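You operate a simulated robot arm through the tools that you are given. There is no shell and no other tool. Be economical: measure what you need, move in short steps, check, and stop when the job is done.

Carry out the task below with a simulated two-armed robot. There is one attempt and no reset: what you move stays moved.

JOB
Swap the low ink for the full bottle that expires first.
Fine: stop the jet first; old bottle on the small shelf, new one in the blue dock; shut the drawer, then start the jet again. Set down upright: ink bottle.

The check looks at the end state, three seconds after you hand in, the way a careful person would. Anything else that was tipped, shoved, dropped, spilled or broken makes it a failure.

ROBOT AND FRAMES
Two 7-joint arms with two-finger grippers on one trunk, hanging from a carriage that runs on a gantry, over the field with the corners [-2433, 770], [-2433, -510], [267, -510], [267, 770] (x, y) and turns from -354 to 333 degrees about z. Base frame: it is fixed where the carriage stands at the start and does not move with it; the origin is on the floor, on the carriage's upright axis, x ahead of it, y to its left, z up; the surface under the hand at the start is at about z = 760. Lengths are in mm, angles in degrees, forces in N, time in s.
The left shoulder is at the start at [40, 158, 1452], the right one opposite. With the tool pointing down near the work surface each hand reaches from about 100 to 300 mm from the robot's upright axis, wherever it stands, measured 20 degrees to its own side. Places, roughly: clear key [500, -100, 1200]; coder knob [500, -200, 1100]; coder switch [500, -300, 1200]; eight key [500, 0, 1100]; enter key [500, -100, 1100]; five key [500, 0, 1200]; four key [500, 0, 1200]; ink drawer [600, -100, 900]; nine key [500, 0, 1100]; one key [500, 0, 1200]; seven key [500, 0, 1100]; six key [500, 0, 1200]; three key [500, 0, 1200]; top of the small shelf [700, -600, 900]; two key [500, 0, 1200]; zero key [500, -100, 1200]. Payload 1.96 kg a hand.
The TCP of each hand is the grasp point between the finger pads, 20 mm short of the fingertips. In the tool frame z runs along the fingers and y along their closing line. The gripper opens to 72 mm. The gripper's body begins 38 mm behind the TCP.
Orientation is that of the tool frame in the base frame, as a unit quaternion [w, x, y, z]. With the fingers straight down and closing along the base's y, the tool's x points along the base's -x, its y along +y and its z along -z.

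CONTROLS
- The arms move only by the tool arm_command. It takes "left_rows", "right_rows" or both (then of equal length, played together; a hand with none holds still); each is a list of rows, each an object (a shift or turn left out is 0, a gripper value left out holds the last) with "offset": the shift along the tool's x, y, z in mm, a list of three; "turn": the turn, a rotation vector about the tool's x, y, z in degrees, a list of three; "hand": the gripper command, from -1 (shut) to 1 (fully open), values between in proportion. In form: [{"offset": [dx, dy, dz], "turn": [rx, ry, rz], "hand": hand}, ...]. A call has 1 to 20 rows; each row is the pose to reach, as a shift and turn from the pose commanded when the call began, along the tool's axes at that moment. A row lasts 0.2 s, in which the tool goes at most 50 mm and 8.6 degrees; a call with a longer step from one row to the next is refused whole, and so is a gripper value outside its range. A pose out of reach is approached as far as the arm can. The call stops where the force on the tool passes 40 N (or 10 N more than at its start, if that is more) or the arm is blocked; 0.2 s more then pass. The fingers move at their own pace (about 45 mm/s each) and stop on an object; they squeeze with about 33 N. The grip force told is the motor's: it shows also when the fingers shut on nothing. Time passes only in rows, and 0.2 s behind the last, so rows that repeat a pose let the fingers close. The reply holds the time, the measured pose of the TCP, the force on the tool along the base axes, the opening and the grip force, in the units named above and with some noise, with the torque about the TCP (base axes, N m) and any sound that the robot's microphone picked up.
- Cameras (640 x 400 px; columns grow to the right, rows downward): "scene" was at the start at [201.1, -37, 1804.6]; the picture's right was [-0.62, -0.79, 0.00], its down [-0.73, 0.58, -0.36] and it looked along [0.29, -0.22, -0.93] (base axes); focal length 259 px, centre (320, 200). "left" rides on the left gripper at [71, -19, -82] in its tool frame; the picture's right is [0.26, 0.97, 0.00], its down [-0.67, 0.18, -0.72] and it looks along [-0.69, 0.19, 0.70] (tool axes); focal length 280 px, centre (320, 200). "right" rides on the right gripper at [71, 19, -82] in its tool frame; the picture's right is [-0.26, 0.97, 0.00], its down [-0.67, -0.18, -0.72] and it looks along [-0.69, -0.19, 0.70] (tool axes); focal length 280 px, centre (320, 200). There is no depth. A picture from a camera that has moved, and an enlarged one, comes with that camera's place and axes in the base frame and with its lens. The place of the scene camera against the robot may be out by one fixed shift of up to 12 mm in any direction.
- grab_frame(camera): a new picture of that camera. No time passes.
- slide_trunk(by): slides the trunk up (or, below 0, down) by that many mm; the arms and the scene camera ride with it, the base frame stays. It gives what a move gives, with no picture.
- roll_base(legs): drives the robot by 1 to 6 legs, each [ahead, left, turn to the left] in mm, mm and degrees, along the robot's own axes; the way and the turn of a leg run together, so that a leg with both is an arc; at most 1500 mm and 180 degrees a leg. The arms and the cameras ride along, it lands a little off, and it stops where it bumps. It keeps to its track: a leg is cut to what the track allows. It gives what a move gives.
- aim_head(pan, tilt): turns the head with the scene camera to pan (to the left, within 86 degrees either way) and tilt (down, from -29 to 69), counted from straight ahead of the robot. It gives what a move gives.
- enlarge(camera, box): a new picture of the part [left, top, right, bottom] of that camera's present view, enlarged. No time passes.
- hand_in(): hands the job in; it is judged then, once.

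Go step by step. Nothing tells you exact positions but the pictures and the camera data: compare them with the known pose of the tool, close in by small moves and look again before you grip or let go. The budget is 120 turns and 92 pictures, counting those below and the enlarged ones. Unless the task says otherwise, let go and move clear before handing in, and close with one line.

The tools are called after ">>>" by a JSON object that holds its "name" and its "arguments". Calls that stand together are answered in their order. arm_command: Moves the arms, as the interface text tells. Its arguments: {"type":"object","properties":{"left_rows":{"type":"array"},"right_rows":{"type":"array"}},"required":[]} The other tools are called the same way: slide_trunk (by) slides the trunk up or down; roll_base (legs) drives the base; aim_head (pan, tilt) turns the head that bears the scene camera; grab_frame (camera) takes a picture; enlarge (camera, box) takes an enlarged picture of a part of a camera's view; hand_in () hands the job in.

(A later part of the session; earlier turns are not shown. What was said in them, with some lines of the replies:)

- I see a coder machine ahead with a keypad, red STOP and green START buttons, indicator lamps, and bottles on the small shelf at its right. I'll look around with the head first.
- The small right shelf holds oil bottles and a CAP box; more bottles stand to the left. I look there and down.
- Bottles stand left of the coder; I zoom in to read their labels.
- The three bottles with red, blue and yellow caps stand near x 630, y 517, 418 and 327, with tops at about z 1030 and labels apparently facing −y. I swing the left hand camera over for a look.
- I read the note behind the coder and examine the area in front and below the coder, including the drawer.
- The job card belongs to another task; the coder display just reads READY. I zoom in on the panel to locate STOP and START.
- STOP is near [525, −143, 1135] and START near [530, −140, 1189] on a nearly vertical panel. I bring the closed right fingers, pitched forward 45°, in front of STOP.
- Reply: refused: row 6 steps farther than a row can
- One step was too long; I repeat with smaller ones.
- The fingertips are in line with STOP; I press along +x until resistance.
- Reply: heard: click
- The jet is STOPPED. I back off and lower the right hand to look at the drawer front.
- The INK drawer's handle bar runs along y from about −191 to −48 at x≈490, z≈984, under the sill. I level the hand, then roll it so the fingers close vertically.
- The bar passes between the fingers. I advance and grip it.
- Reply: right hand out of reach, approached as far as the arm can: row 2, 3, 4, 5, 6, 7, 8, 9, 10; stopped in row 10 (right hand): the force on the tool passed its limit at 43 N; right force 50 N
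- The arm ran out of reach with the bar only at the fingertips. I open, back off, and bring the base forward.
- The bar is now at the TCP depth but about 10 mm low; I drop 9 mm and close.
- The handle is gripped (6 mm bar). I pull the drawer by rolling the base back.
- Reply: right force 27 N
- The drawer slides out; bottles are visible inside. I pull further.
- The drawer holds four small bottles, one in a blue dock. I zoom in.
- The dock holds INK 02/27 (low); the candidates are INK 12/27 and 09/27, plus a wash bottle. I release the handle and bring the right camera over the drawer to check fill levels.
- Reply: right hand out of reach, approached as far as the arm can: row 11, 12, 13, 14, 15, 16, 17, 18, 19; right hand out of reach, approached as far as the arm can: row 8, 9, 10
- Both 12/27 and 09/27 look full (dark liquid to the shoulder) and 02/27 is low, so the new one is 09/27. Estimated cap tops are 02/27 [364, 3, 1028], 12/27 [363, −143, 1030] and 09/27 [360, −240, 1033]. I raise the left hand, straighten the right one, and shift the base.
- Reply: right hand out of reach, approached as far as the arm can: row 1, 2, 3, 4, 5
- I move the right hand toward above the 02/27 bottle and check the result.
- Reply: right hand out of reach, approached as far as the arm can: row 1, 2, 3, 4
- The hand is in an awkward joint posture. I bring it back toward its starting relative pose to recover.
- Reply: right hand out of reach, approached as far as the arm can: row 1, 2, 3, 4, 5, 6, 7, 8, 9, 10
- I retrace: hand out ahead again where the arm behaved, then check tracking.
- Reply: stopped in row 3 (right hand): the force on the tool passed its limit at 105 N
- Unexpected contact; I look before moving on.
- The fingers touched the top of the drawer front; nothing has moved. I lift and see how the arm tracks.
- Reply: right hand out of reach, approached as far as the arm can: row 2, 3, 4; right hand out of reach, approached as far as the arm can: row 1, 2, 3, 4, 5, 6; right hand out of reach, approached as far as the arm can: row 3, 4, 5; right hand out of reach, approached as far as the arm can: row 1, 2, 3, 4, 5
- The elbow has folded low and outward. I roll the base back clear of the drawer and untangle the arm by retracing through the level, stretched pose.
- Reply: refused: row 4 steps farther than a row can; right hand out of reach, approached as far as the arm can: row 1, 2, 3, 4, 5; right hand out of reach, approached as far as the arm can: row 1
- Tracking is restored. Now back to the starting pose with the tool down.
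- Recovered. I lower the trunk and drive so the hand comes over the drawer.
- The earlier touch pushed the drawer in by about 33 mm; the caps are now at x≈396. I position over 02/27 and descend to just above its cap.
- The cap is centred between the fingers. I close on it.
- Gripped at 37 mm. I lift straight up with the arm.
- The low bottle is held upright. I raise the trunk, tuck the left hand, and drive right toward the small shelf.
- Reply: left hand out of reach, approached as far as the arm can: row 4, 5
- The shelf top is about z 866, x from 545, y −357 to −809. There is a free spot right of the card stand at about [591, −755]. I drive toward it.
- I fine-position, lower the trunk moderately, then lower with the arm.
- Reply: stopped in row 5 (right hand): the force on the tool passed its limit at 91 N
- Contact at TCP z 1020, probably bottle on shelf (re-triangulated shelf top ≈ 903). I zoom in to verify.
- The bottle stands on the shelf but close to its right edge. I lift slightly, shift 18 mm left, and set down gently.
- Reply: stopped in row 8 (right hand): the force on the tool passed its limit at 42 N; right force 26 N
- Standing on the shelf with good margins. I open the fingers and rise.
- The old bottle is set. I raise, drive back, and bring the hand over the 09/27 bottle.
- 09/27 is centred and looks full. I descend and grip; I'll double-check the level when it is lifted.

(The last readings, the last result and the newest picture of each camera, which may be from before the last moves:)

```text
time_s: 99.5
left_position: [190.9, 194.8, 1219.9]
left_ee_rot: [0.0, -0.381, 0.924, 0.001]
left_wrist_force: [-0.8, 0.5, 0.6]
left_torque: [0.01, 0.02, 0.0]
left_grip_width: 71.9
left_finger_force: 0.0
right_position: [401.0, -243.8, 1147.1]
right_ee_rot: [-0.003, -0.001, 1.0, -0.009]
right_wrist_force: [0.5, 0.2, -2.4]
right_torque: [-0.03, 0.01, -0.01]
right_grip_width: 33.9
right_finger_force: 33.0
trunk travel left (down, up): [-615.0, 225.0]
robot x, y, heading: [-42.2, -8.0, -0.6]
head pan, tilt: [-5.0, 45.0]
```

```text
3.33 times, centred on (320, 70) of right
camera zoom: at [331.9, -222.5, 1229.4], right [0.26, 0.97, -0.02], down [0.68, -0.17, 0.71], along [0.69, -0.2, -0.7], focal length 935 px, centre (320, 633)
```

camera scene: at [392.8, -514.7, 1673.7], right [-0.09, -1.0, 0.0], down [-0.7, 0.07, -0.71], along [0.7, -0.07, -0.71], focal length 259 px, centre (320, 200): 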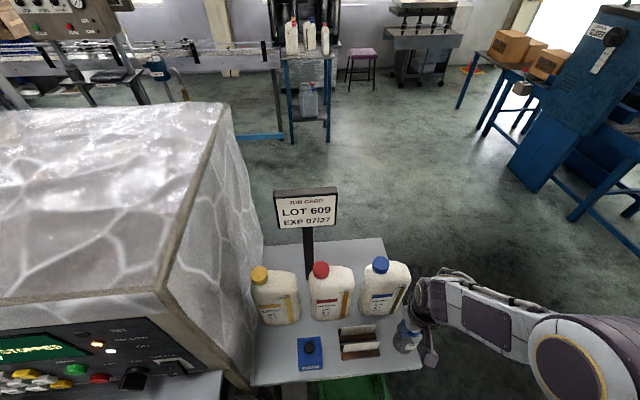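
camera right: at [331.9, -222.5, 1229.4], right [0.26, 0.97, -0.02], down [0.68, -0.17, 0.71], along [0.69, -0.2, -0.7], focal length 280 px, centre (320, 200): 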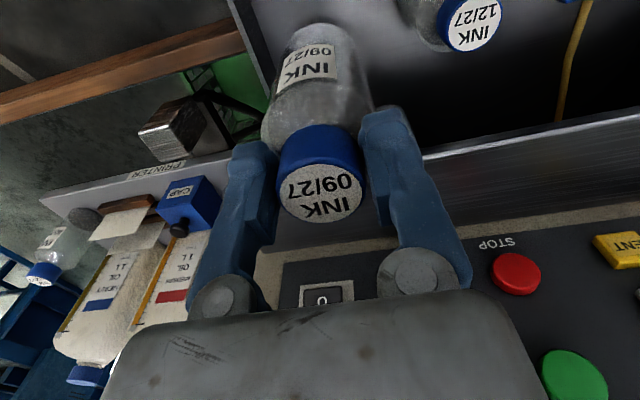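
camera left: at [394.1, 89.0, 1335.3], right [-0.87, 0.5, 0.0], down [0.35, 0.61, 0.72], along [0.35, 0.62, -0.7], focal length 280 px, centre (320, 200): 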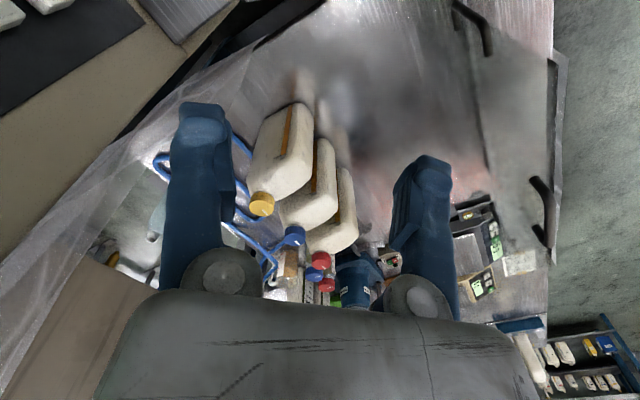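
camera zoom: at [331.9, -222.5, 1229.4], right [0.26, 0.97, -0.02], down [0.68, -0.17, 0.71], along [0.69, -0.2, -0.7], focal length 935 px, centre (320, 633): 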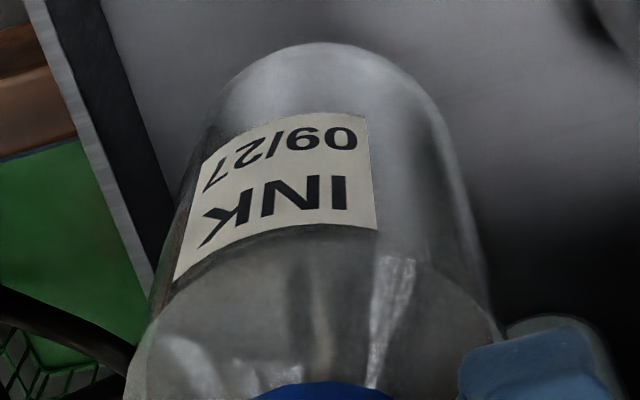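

The weight reading (2.4 N against about 0.9 N) also says full. I lift higher and move left to the dock.

>>> {"name": "arm_command", "arguments": {"right_rows": [{"offset": [0, 0, -30]}, {"offset": [0, 0, -70]}, {"offset": [0, 0, -70]}, {"offset": [0, 0, -70]}]}}

>>> {"name": "roll_base", "arguments": {"legs": [[0, 250, 0]]}}

>>> {"name": "grab_frame", "arguments": {"camera": "right"}}

>>> {"name": "aim_head", "arguments": {"pan": -25, "tilt": 50}}

>>> {"name": "grab_frame", "arguments": {"camera": "scene"}}

```text
time_s: 100.5
left_position: [189.2, 195.0, 1221.9]
left_ee_rot: [0.0, -0.381, 0.925, 0.0]
left_wrist_force: [-0.1, 0.2, -0.7]
left_torque: [-0.03, 0.0, -0.01]
left_grip_width: 72.1
left_finger_force: 0.1
right_position: [402.5, -241.9, 1216.7]
right_ee_rot: [-0.003, -0.001, 1.0, -0.008]
right_wrist_force: [0.3, -0.3, -2.0]
right_torque: [0.02, 0.01, -0.01]
right_grip_width: 33.9
right_finger_force: 33.0
trunk travel left (down, up): [-615.0, 225.0]
robot x, y, heading: [-40.7, -7.5, -0.5]
head pan, tilt: [-5.0, 45.0]
```

```text
time_s: 102.3
left_position: [190.6, 445.4, 1219.9]
left_ee_rot: [0.0, -0.382, 0.924, 0.001]
left_wrist_force: [-0.4, -0.6, -0.2]
left_torque: [-0.03, -0.01, 0.01]
left_grip_width: 72.1
left_finger_force: 0.1
right_position: [405.0, 8.2, 1217.6]
right_ee_rot: [-0.003, -0.002, 1.0, -0.008]
right_wrist_force: [0.6, 0.1, -2.7]
right_torque: [0.02, -0.03, -0.04]
right_grip_width: 34.1
right_finger_force: 32.9
trunk travel left (down, up): [-615.0, 225.0]
robot x, y, heading: [-41.5, 241.2, -0.3]
head pan, tilt: [-5.0, 45.0]
```

```text
37 pictures are left
camera right: at [334.3, 29.2, 1299.9], right [0.26, 0.97, -0.02], down [0.68, -0.17, 0.71], along [0.69, -0.2, -0.7], focal length 280 px, centre (320, 200)
```

right: 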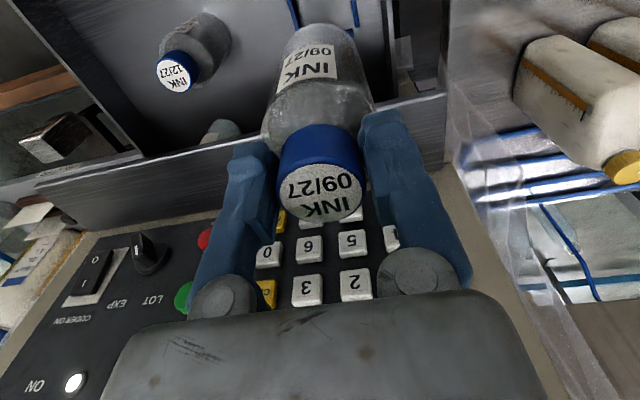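

```text
time_s: 103.2
left_position: [190.9, 444.8, 1220.6]
left_ee_rot: [-0.001, -0.382, 0.924, 0.0]
left_wrist_force: [0.1, 0.6, -1.0]
left_torque: [0.01, 0.01, 0.04]
left_grip_width: 71.7
left_finger_force: 0.0
right_position: [404.1, 7.6, 1216.7]
right_ee_rot: [-0.004, -0.002, 1.0, -0.009]
right_wrist_force: [0.0, -0.4, -1.2]
right_torque: [0.0, 0.03, 0.02]
right_grip_width: 33.9
right_finger_force: 32.9
trunk travel left (down, up): [-615.0, 225.0]
robot x, y, heading: [-42.3, 243.9, -0.3]
head pan, tilt: [-25.0, 50.0]
```

```text
36 pictures are left
camera scene: at [185.9, 207.5, 1666.5], right [-0.42, -0.91, 0.0], down [-0.69, 0.33, -0.64], along [0.58, -0.27, -0.77], focal length 259 px, centre (320, 200)
```

scene: 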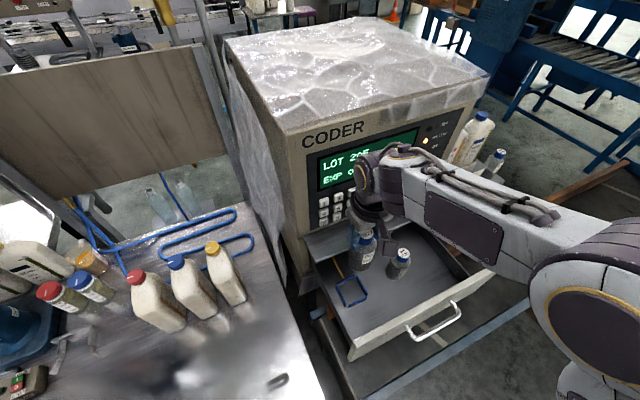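

I align on the dock position and descend partway.

>>> {"name": "arm_command", "arguments": {"right_rows": [{"offset": [4, -1, 40]}, {"offset": [4, -1, 80]}, {"offset": [4, -1, 115]}, {"offset": [4, -1, 145]}, {"offset": [4, -1, 165]}, {"offset": [4, -1, 165]}]}}

>>> {"name": "enlarge", "arguments": {"camera": "right", "box": [220, 0, 440, 140]}}

>>> {"name": "enlarge", "arguments": {"camera": "scene", "box": [300, 220, 440, 320]}}

```text
time_s: 104.5
left_position: [190.6, 444.3, 1221.1]
left_ee_rot: [0.0, -0.381, 0.924, 0.001]
left_wrist_force: [-0.4, 0.6, 1.6]
left_torque: [0.04, -0.01, 0.0]
left_grip_width: 72.1
left_finger_force: 0.1
right_position: [398.4, 3.3, 1051.9]
right_ee_rot: [-0.004, -0.002, 1.0, -0.009]
right_wrist_force: [0.3, -0.3, -2.3]
right_torque: [0.0, -0.02, -0.01]
right_grip_width: 33.8
right_finger_force: 33.0
trunk travel left (down, up): [-615.0, 225.0]
robot x, y, heading: [-36.2, 242.5, -0.2]
head pan, tilt: [-25.0, 50.0]
```

```text
2.86 times, centred on (330, 70) of right
camera zoom: at [328.7, 25.1, 1134.7], right [0.26, 0.97, -0.02], down [0.68, -0.17, 0.71], along [0.69, -0.2, -0.7], focal length 801 px, centre (291, 571)
```

zoom: 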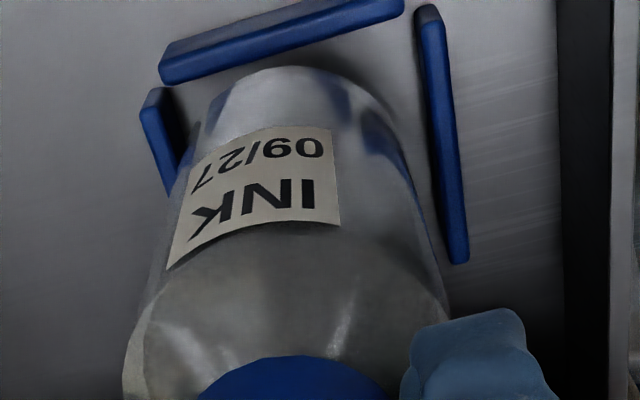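

```text
4.00 times, centred on (370, 270) of scene
camera zoom: at [185.8, 207.4, 1666.5], right [-0.43, -0.91, 0.0], down [-0.69, 0.33, -0.64], along [0.58, -0.27, -0.77], focal length 1038 px, centre (120, -80)
```

zoom: 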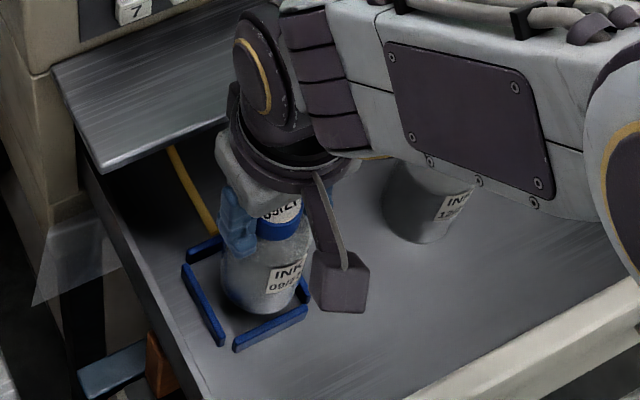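

Aligned within the four rails, needing about +3 mm in y. I lower gently until contact.

>>> {"name": "arm_command", "arguments": {"right_rows": [{"offset": [-1, 3, 10]}, {"offset": [-1, 3, 22]}, {"offset": [-1, 3, 30]}, {"offset": [-1, 3, 34]}, {"offset": [-1, 3, 36]}, {"offset": [-1, 3, 37]}]}}

>>> {"name": "enlarge", "arguments": {"camera": "right", "box": [220, 0, 440, 140]}}

```text
time_s: 105.3
left_position: [189.3, 445.2, 1220.2]
left_ee_rot: [-0.001, -0.382, 0.924, -0.001]
left_wrist_force: [-0.4, 0.3, -0.6]
left_torque: [-0.02, -0.01, 0.0]
left_grip_width: 71.9
left_finger_force: 0.1
right_position: [400.8, 8.1, 1026.8]
right_ee_rot: [0.0, -0.002, 1.0, -0.008]
right_wrist_force: [-0.3, 0.3, -3.7]
right_torque: [0.01, -0.01, 0.0]
right_grip_width: 34.0
right_finger_force: 32.9
trunk travel left (down, up): [-615.0, 225.0]
robot x, y, heading: [-39.1, 239.9, 0.1]
head pan, tilt: [-25.0, 50.0]
stopped in row 3 (right hand): the force on the tool passed its limit at 44 N (the readings are from after the stop); the commanded pose is now the measured one
```

```text
2.86 times, centred on (330, 70) of right
camera zoom: at [330.9, 28.9, 1109.5], right [0.26, 0.97, -0.02], down [0.67, -0.17, 0.72], along [0.69, -0.2, -0.69], focal length 801 px, centre (291, 571)
```

zoom: 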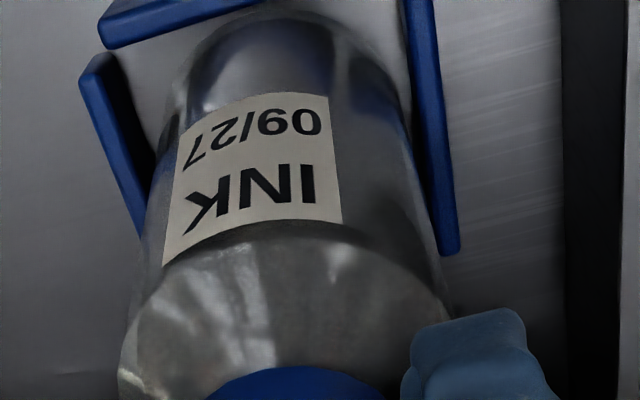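

It stopped early; the bottle may have met a rail. I check from the scene camera before correcting.

>>> {"name": "enlarge", "arguments": {"camera": "scene", "box": [300, 220, 440, 320]}}

>>> {"name": "grab_frame", "arguments": {"camera": "right"}}

```text
4.00 times, centred on (370, 270) of scene
camera zoom: at [185.2, 207.7, 1665.8], right [-0.43, -0.91, 0.0], down [-0.69, 0.33, -0.64], along [0.58, -0.27, -0.77], focal length 1038 px, centre (120, -80)
```

zoom: 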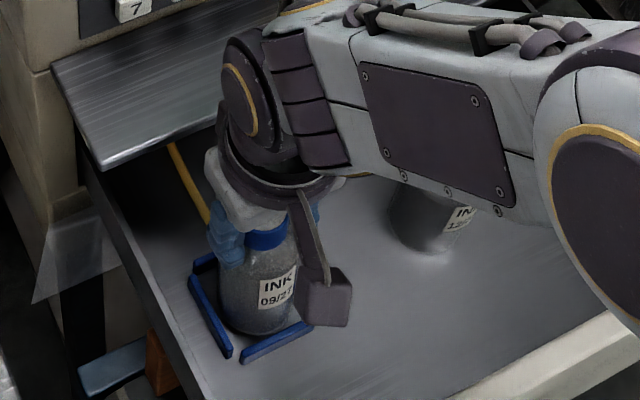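

```text
31 pictures are left
camera right: at [330.9, 28.9, 1109.5], right [0.26, 0.97, -0.02], down [0.67, -0.17, 0.72], along [0.69, -0.2, -0.69], focal length 280 px, centre (320, 200)
```

right: 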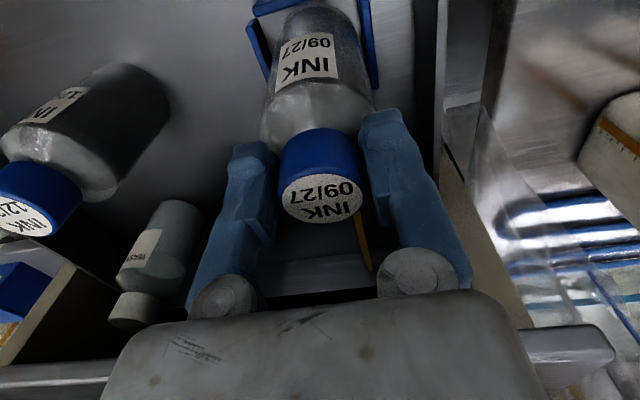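

The drawer slid ~13 mm toward me as the bottle nudged the front rail; now the dock centre is about [399, 4]. I nudge y by −4 and continue lowering gently.

>>> {"name": "arm_command", "arguments": {"right_rows": [{"offset": [0, -2, -6]}, {"offset": [0, -4, -6]}, {"offset": [0, -4, 0]}, {"offset": [0, -4, 3]}, {"offset": [0, -4, 6]}, {"offset": [0, -4, 8]}, {"offset": [0, -4, 10]}, {"offset": [0, -4, 12]}, {"offset": [0, -4, 14]}, {"offset": [0, -4, 16]}, {"offset": [0, -4, 18]}]}}

>>> {"name": "grab_frame", "arguments": {"camera": "right"}}

```text
time_s: 107.6
left_position: [192.0, 443.9, 1220.9]
left_ee_rot: [0.0, -0.382, 0.924, 0.0]
left_wrist_force: [0.5, 0.9, 0.1]
left_torque: [0.03, -0.02, 0.01]
left_grip_width: 72.0
left_finger_force: 0.0
right_position: [409.0, 2.6, 1016.3]
right_ee_rot: [0.008, -0.002, 1.0, -0.01]
right_wrist_force: [-1.4, -0.4, 23.9]
right_torque: [0.15, -0.38, 0.01]
right_grip_width: 33.9
right_finger_force: 33.3
trunk travel left (down, up): [-615.0, 225.0]
robot x, y, heading: [-40.8, 240.8, -0.1]
head pan, tilt: [-25.0, 50.0]
stopped in row 11 (right hand): the force on the tool passed its limit at 44 N (the readings are from after the stop); the commanded pose is now the measured one
```

```text
30 pictures are left
camera right: at [336.3, 23.9, 1097.6], right [0.26, 0.97, -0.01], down [0.66, -0.17, 0.73], along [0.7, -0.2, -0.68], focal length 280 px, centre (320, 200)
```

right: 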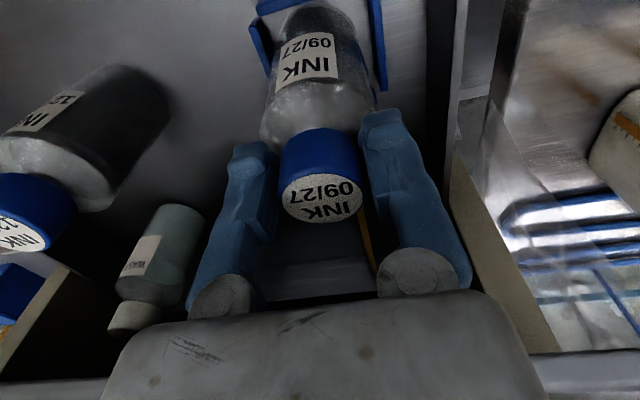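

>>> {"name": "enlarge", "arguments": {"camera": "right", "box": [230, 0, 410, 112]}}

>>> {"name": "enlarge", "arguments": {"camera": "scene", "box": [330, 250, 410, 310]}}

```text
3.56 times, centred on (320, 56) of right
camera zoom: at [336.3, 23.9, 1097.6], right [0.26, 0.97, -0.01], down [0.66, -0.17, 0.73], along [0.7, -0.2, -0.68], focal length 997 px, centre (320, 712)
```

zoom: 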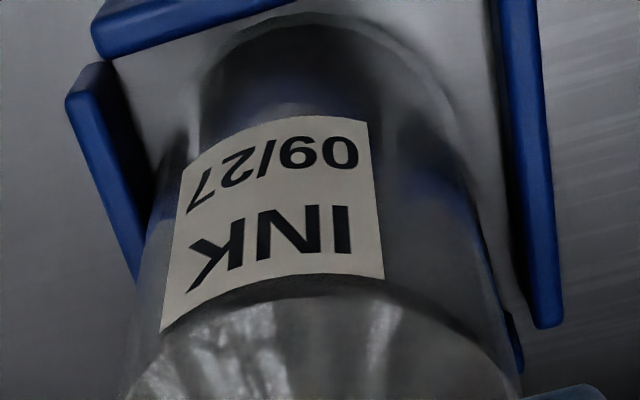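

```text
6.67 times, centred on (370, 280) of scene
camera zoom: at [186.5, 207.1, 1666.8], right [-0.43, -0.91, 0.0], down [-0.69, 0.33, -0.64], along [0.58, -0.27, -0.77], focal length 1729 px, centre (-13, -333)
```

zoom: 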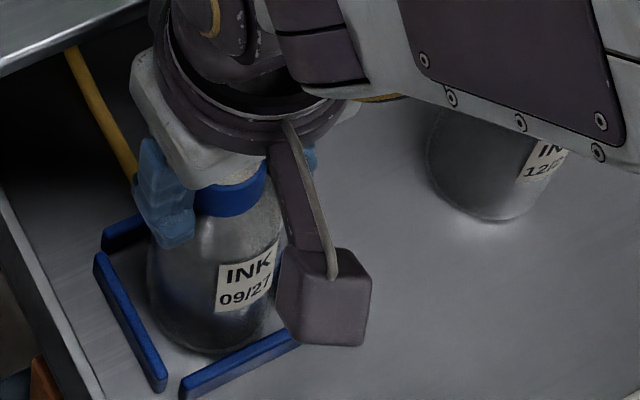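

The base appears inside all four rails and on the floor (contact 10 mm below the rail contact). I relax the downward push and open.

>>> {"name": "arm_command", "arguments": {"right_rows": [{"offset": [0, 0, -1.5]}, {"offset": [0, 0, -2], "hand": 0.4}, {"offset": [0, 0, -2], "hand": 0.4}, {"offset": [0, 0, -2], "hand": 0.4}]}}

>>> {"name": "grab_frame", "arguments": {"camera": "right"}}

```text
time_s: 108.6
left_position: [190.0, 443.3, 1220.3]
left_ee_rot: [-0.001, -0.382, 0.924, 0.001]
left_wrist_force: [1.4, 0.0, -0.3]
left_torque: [0.0, -0.03, -0.04]
left_grip_width: 71.9
left_finger_force: 0.0
right_position: [405.4, 3.1, 1016.2]
right_ee_rot: [0.005, -0.003, 1.0, -0.008]
right_wrist_force: [0.4, 0.1, 0.0]
right_torque: [0.04, -0.02, -0.03]
right_grip_width: 50.6
right_finger_force: 0.0
trunk travel left (down, up): [-615.0, 225.0]
robot x, y, heading: [-38.0, 246.1, -0.3]
head pan, tilt: [-25.0, 50.0]
```

```text
27 pictures are left
camera right: at [334.0, 24.9, 1098.0], right [0.26, 0.97, -0.01], down [0.67, -0.17, 0.73], along [0.7, -0.19, -0.69], focal length 280 px, centre (320, 200)
```

right: 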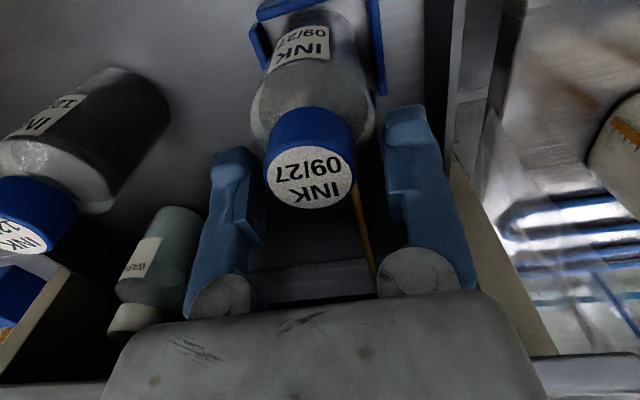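

>>> {"name": "arm_command", "arguments": {"right_rows": [{"offset": [0, 0, -10]}, {"offset": [0, 0, -30]}, {"offset": [0, 0, -60]}, {"offset": [0, 0, -100]}, {"offset": [0, 0, -140]}, {"offset": [0, 0, -140]}]}}

>>> {"name": "enlarge", "arguments": {"camera": "right", "box": [220, 0, 440, 140]}}

>>> {"name": "enlarge", "arguments": {"camera": "scene", "box": [310, 230, 430, 320]}}

```text
time_s: 110.0
left_position: [190.8, 443.8, 1220.2]
left_ee_rot: [0.0, -0.381, 0.924, 0.001]
left_wrist_force: [1.1, 0.5, 0.6]
left_torque: [-0.03, -0.01, 0.0]
left_grip_width: 72.1
left_finger_force: 0.0
right_position: [404.7, 6.3, 1156.5]
right_ee_rot: [0.005, -0.002, 1.0, -0.008]
right_wrist_force: [0.6, -0.1, -0.6]
right_torque: [-0.07, -0.01, 0.01]
right_grip_width: 50.5
right_finger_force: 0.0
trunk travel left (down, up): [-615.0, 225.0]
robot x, y, heading: [-39.4, 244.9, -0.0]
head pan, tilt: [-25.0, 50.0]
```

```text
2.86 times, centred on (330, 70) of right
camera zoom: at [333.1, 26.4, 1238.7], right [0.26, 0.97, -0.01], down [0.67, -0.17, 0.73], along [0.7, -0.19, -0.69], focal length 801 px, centre (291, 571)
```

zoom: 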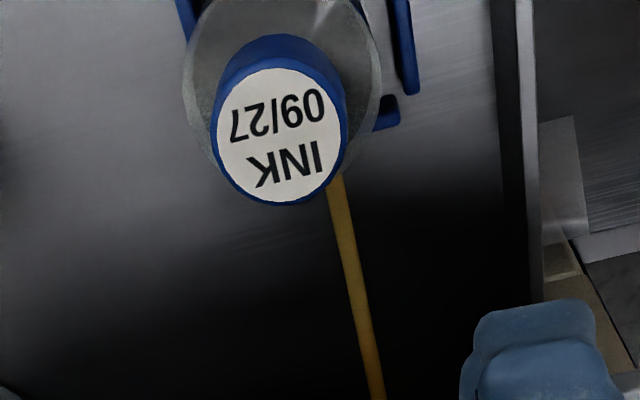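

```text
4.44 times, centred on (370, 275) of scene
camera zoom: at [185.9, 207.5, 1666.5], right [-0.43, -0.91, 0.0], down [-0.69, 0.33, -0.64], along [0.58, -0.27, -0.77], focal length 1153 px, centre (98, -133)
```

zoom: 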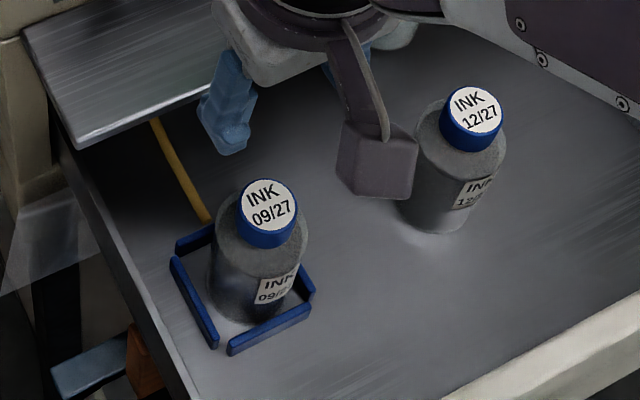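

The 09/27 bottle stands upright in the blue dock. Now I back away and set up to push the drawer shut with closed, level fingers.

>>> {"name": "roll_base", "arguments": {"legs": [[-330, 0, 0], [0, -105, 0]]}}

>>> {"name": "arm_command", "arguments": {"right_rows": [{"offset": [0, 0, 12], "turn": [0, -8, 0], "hand": -1}, {"offset": [0, 0, 24], "turn": [0, -16, 0]}, {"offset": [0, 0, 36], "turn": [0, -24, 0]}, {"offset": [0, 0, 48], "turn": [0, -32, 0]}, {"offset": [0, 0, 60], "turn": [0, -40, 0]}, {"offset": [0, 0, 72], "turn": [0, -48, 0]}, {"offset": [0, 0, 84], "turn": [0, -56, 0]}, {"offset": [0, 0, 96], "turn": [0, -64, 0]}, {"offset": [0, 0, 108], "turn": [0, -72, 0]}, {"offset": [0, 0, 120], "turn": [0, -80, 0]}, {"offset": [0, 0, 140], "turn": [0, -88, 0]}, {"offset": [0, 0, 144], "turn": [0, -90, 0]}, {"offset": [0, 0, 144], "turn": [0, -90, 0]}]}}

>>> {"name": "grab_frame", "arguments": {"camera": "scene"}}

>>> {"name": "grab_frame", "arguments": {"camera": "right"}}

```text
time_s: 113.0
left_position: [-140.9, 339.8, 1219.5]
left_ee_rot: [0.001, -0.381, 0.925, 0.0]
left_wrist_force: [-0.3, 0.4, -0.7]
left_torque: [-0.01, -0.01, 0.03]
left_grip_width: 71.9
left_finger_force: 0.1
right_position: [72.4, -99.4, 1156.8]
right_ee_rot: [0.005, -0.001, 1.0, -0.008]
right_wrist_force: [0.0, 0.1, 0.5]
right_torque: [-0.02, -0.01, 0.01]
right_grip_width: 50.2
right_finger_force: 0.1
trunk travel left (down, up): [-615.0, 225.0]
robot x, y, heading: [-378.4, 141.2, -0.7]
head pan, tilt: [-25.0, 50.0]
```

```text
time_s: 115.8
left_position: [-142.2, 338.7, 1219.9]
left_ee_rot: [0.0, -0.381, 0.925, 0.0]
left_wrist_force: [0.7, -0.3, -0.9]
left_torque: [-0.01, -0.03, 0.0]
left_grip_width: 71.8
left_finger_force: 0.1
right_position: [73.3, -102.3, 1012.9]
right_ee_rot: [0.712, -0.006, 0.703, -0.006]
right_wrist_force: [0.8, 0.5, 0.4]
right_torque: [0.01, 0.02, 0.01]
right_grip_width: 0.0
right_finger_force: 29.5
trunk travel left (down, up): [-615.0, 225.0]
robot x, y, heading: [-375.9, 139.1, -0.2]
head pan, tilt: [-25.0, 50.0]
```

```text
24 pictures are left
camera scene: at [-146.4, 102.7, 1666.5], right [-0.43, -0.9, 0.0], down [-0.69, 0.33, -0.64], along [0.58, -0.27, -0.77], focal length 259 px, centre (320, 200)
```

scene: 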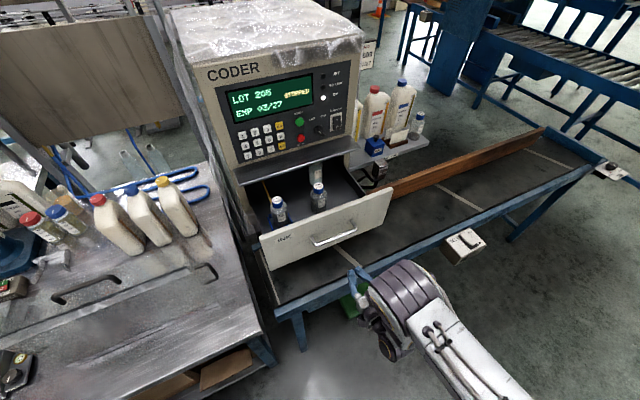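

```text
23 pictures are left
camera right: at [-7.3, -83.5, 941.6], right [-0.01, 0.97, 0.25], down [-0.72, -0.17, 0.67], along [0.69, -0.17, 0.7], focal length 280 px, centre (320, 200)
```

right: 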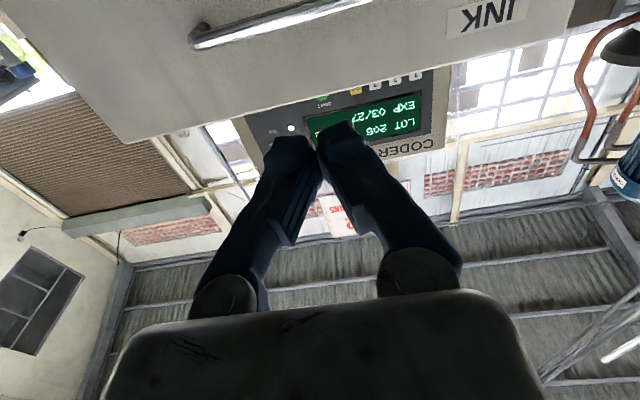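

Fingers are level at z 1013, above the handle bar and below the top edge of the front. I drive forward to push.

>>> {"name": "roll_base", "arguments": {"legs": [[300, 0, 0]]}}

>>> {"name": "grab_frame", "arguments": {"camera": "scene"}}

```text
time_s: 117.8
left_position: [155.0, 338.3, 1220.2]
left_ee_rot: [0.0, -0.381, 0.925, 0.0]
left_wrist_force: [0.4, -0.7, -0.1]
left_torque: [-0.02, -0.01, 0.01]
left_grip_width: 71.9
left_finger_force: 0.0
right_position: [371.0, -103.2, 1013.1]
right_ee_rot: [0.711, -0.006, 0.703, -0.005]
right_wrist_force: [-0.5, 0.1, -0.5]
right_torque: [-0.02, -0.03, -0.01]
right_grip_width: 0.0
right_finger_force: 29.8
trunk travel left (down, up): [-615.0, 225.0]
robot x, y, heading: [-76.7, 137.6, -0.3]
head pan, tilt: [-25.0, 50.0]
```

```text
22 pictures are left
camera scene: at [150.8, 101.3, 1666.6], right [-0.43, -0.9, 0.0], down [-0.69, 0.33, -0.64], along [0.58, -0.27, -0.77], focal length 259 px, centre (320, 200)
```

scene: 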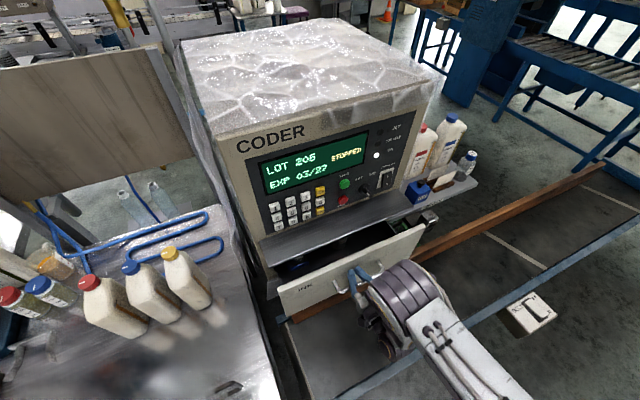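

The drawer is closing smoothly and the INK LOW lamp is already out. I push the rest.

>>> {"name": "roll_base", "arguments": {"legs": [[115, 0, 0]]}}

>>> {"name": "grab_frame", "arguments": {"camera": "scene"}}

```text
time_s: 119.0
left_position: [270.1, 337.9, 1221.0]
left_ee_rot: [0.0, -0.381, 0.925, -0.001]
left_wrist_force: [0.5, -0.5, 0.5]
left_torque: [0.0, 0.01, 0.0]
left_grip_width: 72.0
left_finger_force: 0.0
right_position: [485.3, -104.0, 1013.2]
right_ee_rot: [0.711, -0.007, 0.703, -0.004]
right_wrist_force: [0.5, 0.5, 0.3]
right_torque: [-0.03, 0.01, -0.02]
right_grip_width: 0.0
right_finger_force: 29.5
trunk travel left (down, up): [-615.0, 225.0]
robot x, y, heading: [35.3, 136.4, -0.2]
head pan, tilt: [-25.0, 50.0]
```

```text
21 pictures are left
camera scene: at [265.5, 101.0, 1666.6], right [-0.43, -0.9, 0.0], down [-0.69, 0.33, -0.64], along [0.58, -0.27, -0.77], focal length 259 px, centre (320, 200)
```

scene: 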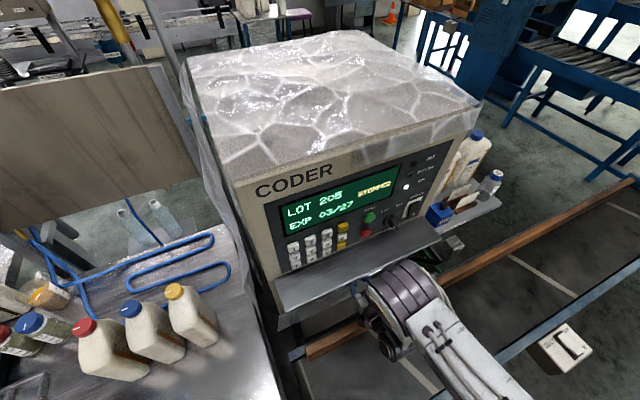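

I finish the push with small arm steps until it meets the stop.

>>> {"name": "arm_command", "arguments": {"right_rows": [{"offset": [0, 0, 5]}, {"offset": [0, 0, 10]}, {"offset": [0, 0, 14]}, {"offset": [0, 0, 18]}, {"offset": [0, 0, 22]}, {"offset": [0, 0, 26]}, {"offset": [0, 0, 30]}, {"offset": [0, 0, 34]}, {"offset": [0, 0, 38]}]}}

```text
time_s: 120.4
left_position: [265.9, 337.5, 1219.4]
left_ee_rot: [-0.002, -0.381, 0.925, 0.002]
left_wrist_force: [-0.3, -0.1, 0.3]
left_torque: [-0.02, 0.02, 0.0]
left_grip_width: 71.8
left_finger_force: 0.2
right_position: [502.0, -103.9, 1010.2]
right_ee_rot: [0.709, -0.006, 0.705, -0.006]
right_wrist_force: [-29.5, 3.8, 10.9]
right_torque: [-0.1, -0.14, 0.07]
right_grip_width: 6.1
right_finger_force: 29.8
trunk travel left (down, up): [-615.0, 225.0]
robot x, y, heading: [34.8, 136.9, -0.3]
head pan, tilt: [-25.0, 50.0]
stopped in row 6 (right hand): the force on the tool passed its limit at 44 N (the readings are from after the stop); the commanded pose is now the measured one
```

Firm stop at tip x≈522, matching the closed face. I back off and inspect.

>>> {"name": "roll_base", "arguments": {"legs": [[-160, 0, 0]]}}

>>> {"name": "grab_frame", "arguments": {"camera": "scene"}}

>>> {"name": "grab_frame", "arguments": {"camera": "right"}}

```text
time_s: 121.8
left_position: [111.7, 338.6, 1221.2]
left_ee_rot: [-0.001, -0.38, 0.925, 0.0]
left_wrist_force: [1.0, 0.3, 0.7]
left_torque: [0.02, -0.02, 0.02]
left_grip_width: 71.9
left_finger_force: 0.1
right_position: [348.3, -104.4, 1012.4]
right_ee_rot: [0.71, -0.006, 0.704, -0.005]
right_wrist_force: [-0.1, 0.1, 0.0]
right_torque: [0.02, -0.02, -0.02]
right_grip_width: 0.1
right_finger_force: 29.8
trunk travel left (down, up): [-615.0, 225.0]
robot x, y, heading: [-119.9, 137.8, -0.4]
head pan, tilt: [-25.0, 50.0]
```

```text
20 pictures are left
camera scene: at [106.2, 101.5, 1666.4], right [-0.43, -0.9, 0.0], down [-0.69, 0.33, -0.64], along [0.58, -0.27, -0.77], focal length 259 px, centre (320, 200)
```

scene: 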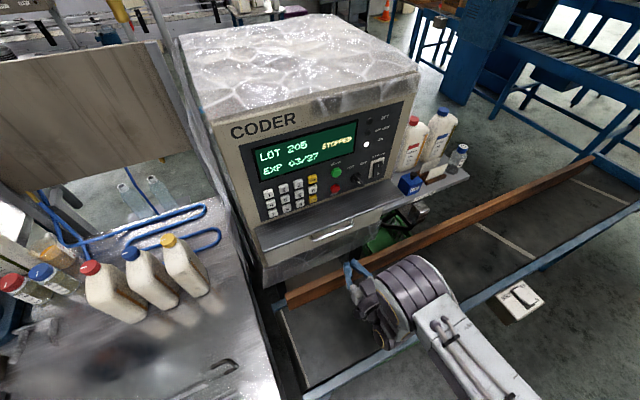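

```text
19 pictures are left
camera right: at [268.2, -85.1, 941.8], right [0.0, 0.97, 0.25], down [-0.72, -0.17, 0.67], along [0.69, -0.17, 0.7], focal length 280 px, centre (320, 200)
```

right: 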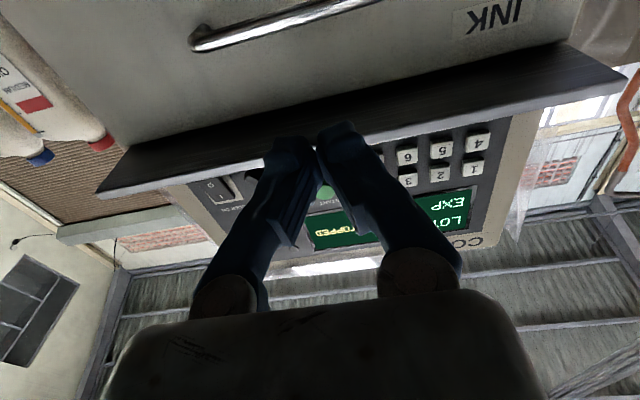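

The drawer is shut (handle back at x≈493). I raise the trunk and pitch the hand to 45° in front of START.

>>> {"name": "slide_trunk", "arguments": {"by": 160}}

>>> {"name": "arm_command", "arguments": {"right_rows": [{"offset": [-5, -6, 0], "turn": [0, 7.5, 0]}, {"offset": [-10, -12, 0], "turn": [0, 15, 0]}, {"offset": [-15, -18, 0], "turn": [0, 22.5, 0]}, {"offset": [-20, -24, 0], "turn": [0, 30, 0]}, {"offset": [-26, -30, 0], "turn": [0, 37.5, 0]}, {"offset": [-32, -38, 0], "turn": [0, 45, 0]}, {"offset": [-32, -38, 0], "turn": [0, 45, 0]}]}}

>>> {"name": "grab_frame", "arguments": {"camera": "right"}}

```text
time_s: 123.6
left_position: [110.9, 339.0, 1381.3]
left_ee_rot: [0.0, -0.38, 0.925, 0.0]
left_wrist_force: [0.5, -0.6, -0.2]
left_torque: [0.01, 0.01, 0.01]
left_grip_width: 72.0
left_finger_force: 0.1
right_position: [348.8, -104.6, 1173.1]
right_ee_rot: [0.71, -0.007, 0.704, -0.004]
right_wrist_force: [0.5, -0.2, 0.0]
right_torque: [-0.01, -0.02, -0.01]
right_grip_width: 0.0
right_finger_force: 29.8
trunk travel left (down, up): [-775.0, 65.0]
robot x, y, heading: [-121.1, 139.3, -0.1]
head pan, tilt: [-25.0, 50.0]
```

```text
time_s: 125.2
left_position: [112.6, 338.3, 1379.3]
left_ee_rot: [-0.001, -0.381, 0.925, 0.0]
left_wrist_force: [-0.3, -0.4, -0.8]
left_torque: [-0.01, -0.01, -0.02]
left_grip_width: 71.7
left_finger_force: 0.1
right_position: [349.7, -140.8, 1205.4]
right_ee_rot: [0.387, -0.004, 0.922, -0.006]
right_wrist_force: [0.5, -0.2, -0.1]
right_torque: [0.02, -0.01, 0.02]
right_grip_width: 0.0
right_finger_force: 29.9
trunk travel left (down, up): [-775.0, 65.0]
robot x, y, heading: [-122.9, 138.8, -0.3]
head pan, tilt: [-25.0, 50.0]
```

```text
18 pictures are left
camera right: at [241.2, -121.5, 1213.1], right [0.18, 0.97, 0.17], down [-0.04, -0.17, 0.99], along [0.98, -0.19, 0.01], focal length 280 px, centre (320, 200)
```

right: 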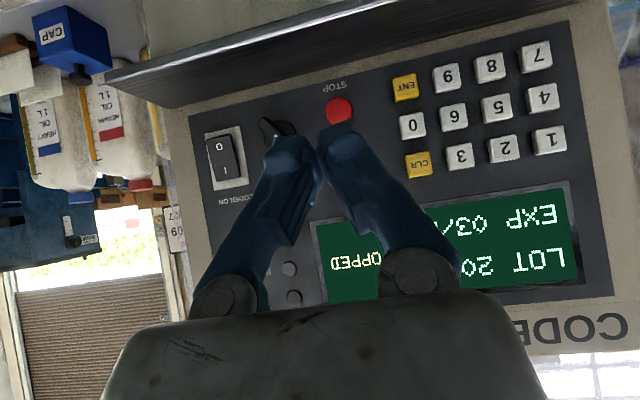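

The fingertips line up with START. I drive forward 125 mm and then press with the arm.

>>> {"name": "roll_base", "arguments": {"legs": [[120, 0, 0]]}}

>>> {"name": "grab_frame", "arguments": {"camera": "right"}}

```text
time_s: 126.5
left_position: [229.3, 337.5, 1380.4]
left_ee_rot: [0.0, -0.38, 0.925, 0.0]
left_wrist_force: [0.7, 0.5, -0.5]
left_torque: [-0.02, -0.01, -0.01]
left_grip_width: 72.0
left_finger_force: 0.0
right_position: [468.3, -142.9, 1206.0]
right_ee_rot: [0.387, -0.004, 0.922, -0.008]
right_wrist_force: [-0.1, -0.2, -0.9]
right_torque: [0.0, 0.02, 0.03]
right_grip_width: 0.1
right_finger_force: 29.5
trunk travel left (down, up): [-775.0, 65.0]
robot x, y, heading: [0.3, 134.7, -0.0]
head pan, tilt: [-25.0, 50.0]
```

```text
17 pictures are left
camera right: at [360.4, -122.0, 1212.7], right [0.18, 0.97, 0.17], down [-0.04, -0.17, 0.99], along [0.98, -0.18, 0.01], focal length 280 px, centre (320, 200)
```

right: 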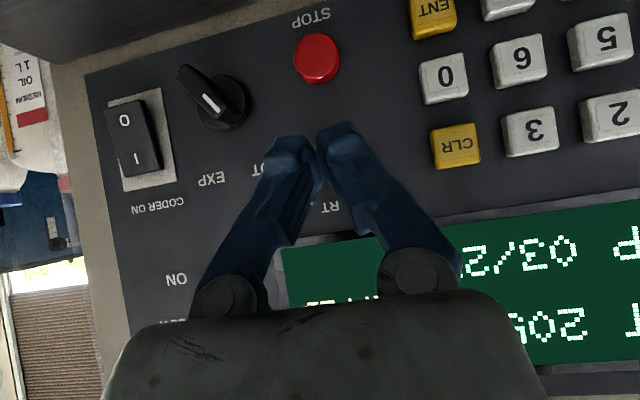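

Alignment is good; pressing START.

>>> {"name": "arm_command", "arguments": {"right_rows": [{"offset": [-14.1, 0, 14.1]}, {"offset": [-21.2, 0, 21.2]}, {"offset": [-24.7, 0, 24.7]}, {"offset": [-27.6, 0, 27.6]}, {"offset": [-30.4, 0, 30.4]}, {"offset": [-33.2, 0, 33.2]}, {"offset": [-36, 0, 36]}]}}

>>> {"name": "enlarge", "arguments": {"camera": "scene", "box": [220, 60, 480, 260]}}

```text
time_s: 128.1
left_position: [228.2, 336.6, 1381.3]
left_ee_rot: [-0.001, -0.381, 0.925, 0.001]
left_wrist_force: [0.4, 0.0, 0.2]
left_torque: [0.01, 0.01, 0.01]
left_grip_width: 71.7
left_finger_force: 0.1
right_position: [515.8, -142.5, 1204.1]
right_ee_rot: [0.384, -0.004, 0.923, -0.007]
right_wrist_force: [-22.1, 2.8, 7.4]
right_torque: [0.02, -0.04, 0.06]
right_grip_width: 6.1
right_finger_force: 29.3
trunk travel left (down, up): [-775.0, 65.0]
robot x, y, heading: [-0.5, 135.5, -0.1]
head pan, tilt: [-25.0, 50.0]
heard: click
```

```text
2.00 times, centred on (350, 160) of scene
camera zoom: at [224.4, 100.8, 1826.2], right [-0.43, -0.9, 0.0], down [-0.69, 0.33, -0.64], along [0.58, -0.28, -0.77], focal length 519 px, centre (260, 280)
```

zoom: 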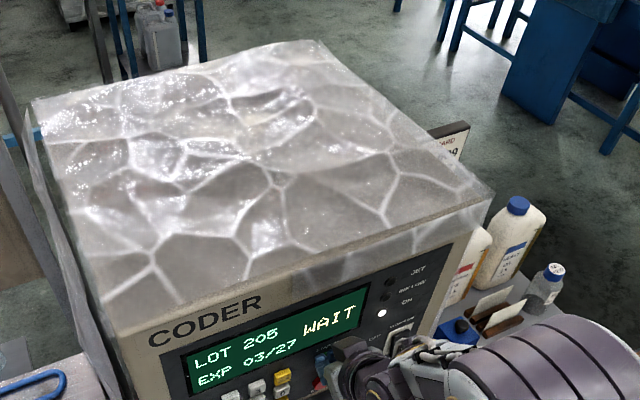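

Click heard and the display reads WAIT. I back away and check that it goes to READY.

>>> {"name": "arm_command", "arguments": {"right_rows": [{"offset": [15, 0, -15]}, {"offset": [40, 0, -40]}, {"offset": [70, 0, -70]}, {"offset": [100, 0, -100]}, {"offset": [100, 0, -100]}, {"offset": [100, 0, -100]}, {"offset": [100, 0, -100]}, {"offset": [100, 0, -100]}, {"offset": [100, 0, -100]}, {"offset": [100, 0, -100]}, {"offset": [100, 0, -100]}, {"offset": [100, 0, -100]}]}}

>>> {"name": "roll_base", "arguments": {"legs": [[-250, 0, 0]]}}

>>> {"name": "grab_frame", "arguments": {"camera": "scene"}}

>>> {"name": "grab_frame", "arguments": {"camera": "right"}}

```text
time_s: 130.7
left_position: [229.7, 338.8, 1381.2]
left_ee_rot: [0.0, -0.381, 0.925, 0.001]
left_wrist_force: [0.8, 0.0, -0.1]
left_torque: [0.0, 0.01, -0.04]
left_grip_width: 72.0
left_finger_force: 0.1
right_position: [378.8, -143.3, 1206.0]
right_ee_rot: [0.388, -0.004, 0.922, -0.007]
right_wrist_force: [-0.8, 0.3, -0.1]
right_torque: [-0.01, 0.0, 0.0]
right_grip_width: 0.0
right_finger_force: 29.2
trunk travel left (down, up): [-775.0, 65.0]
robot x, y, heading: [0.6, 135.1, -0.7]
head pan, tilt: [-25.0, 50.0]
```

```text
time_s: 132.5
left_position: [-17.8, 339.0, 1380.7]
left_ee_rot: [0.0, -0.38, 0.925, 0.0]
left_wrist_force: [1.0, -0.1, -0.6]
left_torque: [0.01, -0.02, 0.0]
left_grip_width: 72.2
left_finger_force: 0.0
right_position: [131.2, -141.3, 1206.5]
right_ee_rot: [0.388, -0.004, 0.922, -0.008]
right_wrist_force: [1.0, -0.9, -0.3]
right_torque: [0.0, -0.02, 0.01]
right_grip_width: 0.0
right_finger_force: 29.5
trunk travel left (down, up): [-775.0, 65.0]
robot x, y, heading: [-248.0, 137.2, -0.1]
head pan, tilt: [-25.0, 50.0]
```

```text
15 pictures are left
camera scene: at [-22.4, 102.2, 1826.5], right [-0.43, -0.9, 0.0], down [-0.69, 0.33, -0.64], along [0.58, -0.27, -0.77], focal length 259 px, centre (320, 200)
```

scene: 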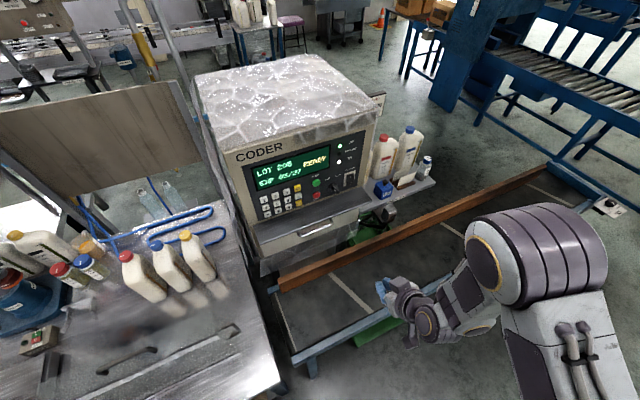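

```text
14 pictures are left
camera right: at [22.6, -121.2, 1213.4], right [0.18, 0.97, 0.17], down [-0.04, -0.17, 0.99], along [0.98, -0.19, 0.01], focal length 280 px, centre (320, 200)
```

right: 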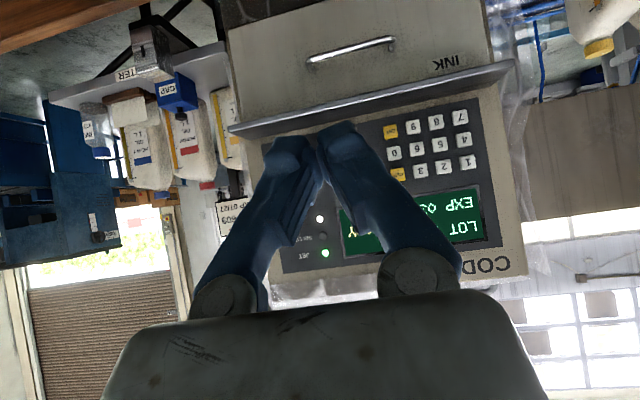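

READY shows, JET is green and INK LOW is off. One last zoom checks the drawer and the shelf.

>>> {"name": "enlarge", "arguments": {"camera": "right", "box": [60, 0, 520, 200]}}

>>> {"name": "enlarge", "arguments": {"camera": "scene", "box": [230, 120, 450, 280]}}

```text
1.39 times, centred on (290, 100) of right
camera zoom: at [22.6, -121.2, 1213.4], right [0.18, 0.97, 0.17], down [-0.04, -0.17, 0.99], along [0.98, -0.19, 0.01], focal length 390 px, centre (362, 339)
```

zoom: 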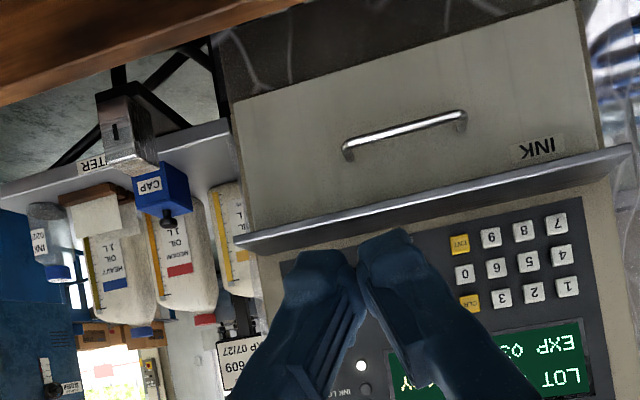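

```text
2.50 times, centred on (340, 200) of scene
camera zoom: at [-22.4, 102.2, 1826.5], right [-0.43, -0.9, 0.0], down [-0.69, 0.33, -0.64], along [0.58, -0.27, -0.77], focal length 648 px, centre (270, 200)
```

zoom: 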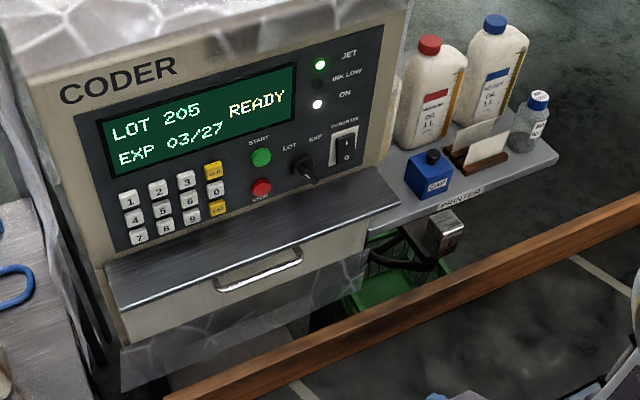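

The drawer is shut, the old bottle is upright on the shelf, the coder is READY with JET on, and the hands are clear. I hand in.

>>> {"name": "hand_in", "arguments": {}}

```text
The job is handed in.
```

The low 02/27 bottle is upright on the small shelf, the full 09/27 bottle is in the blue dock, the drawer is shut, and the jet is running again (display READY, INK LOW off).
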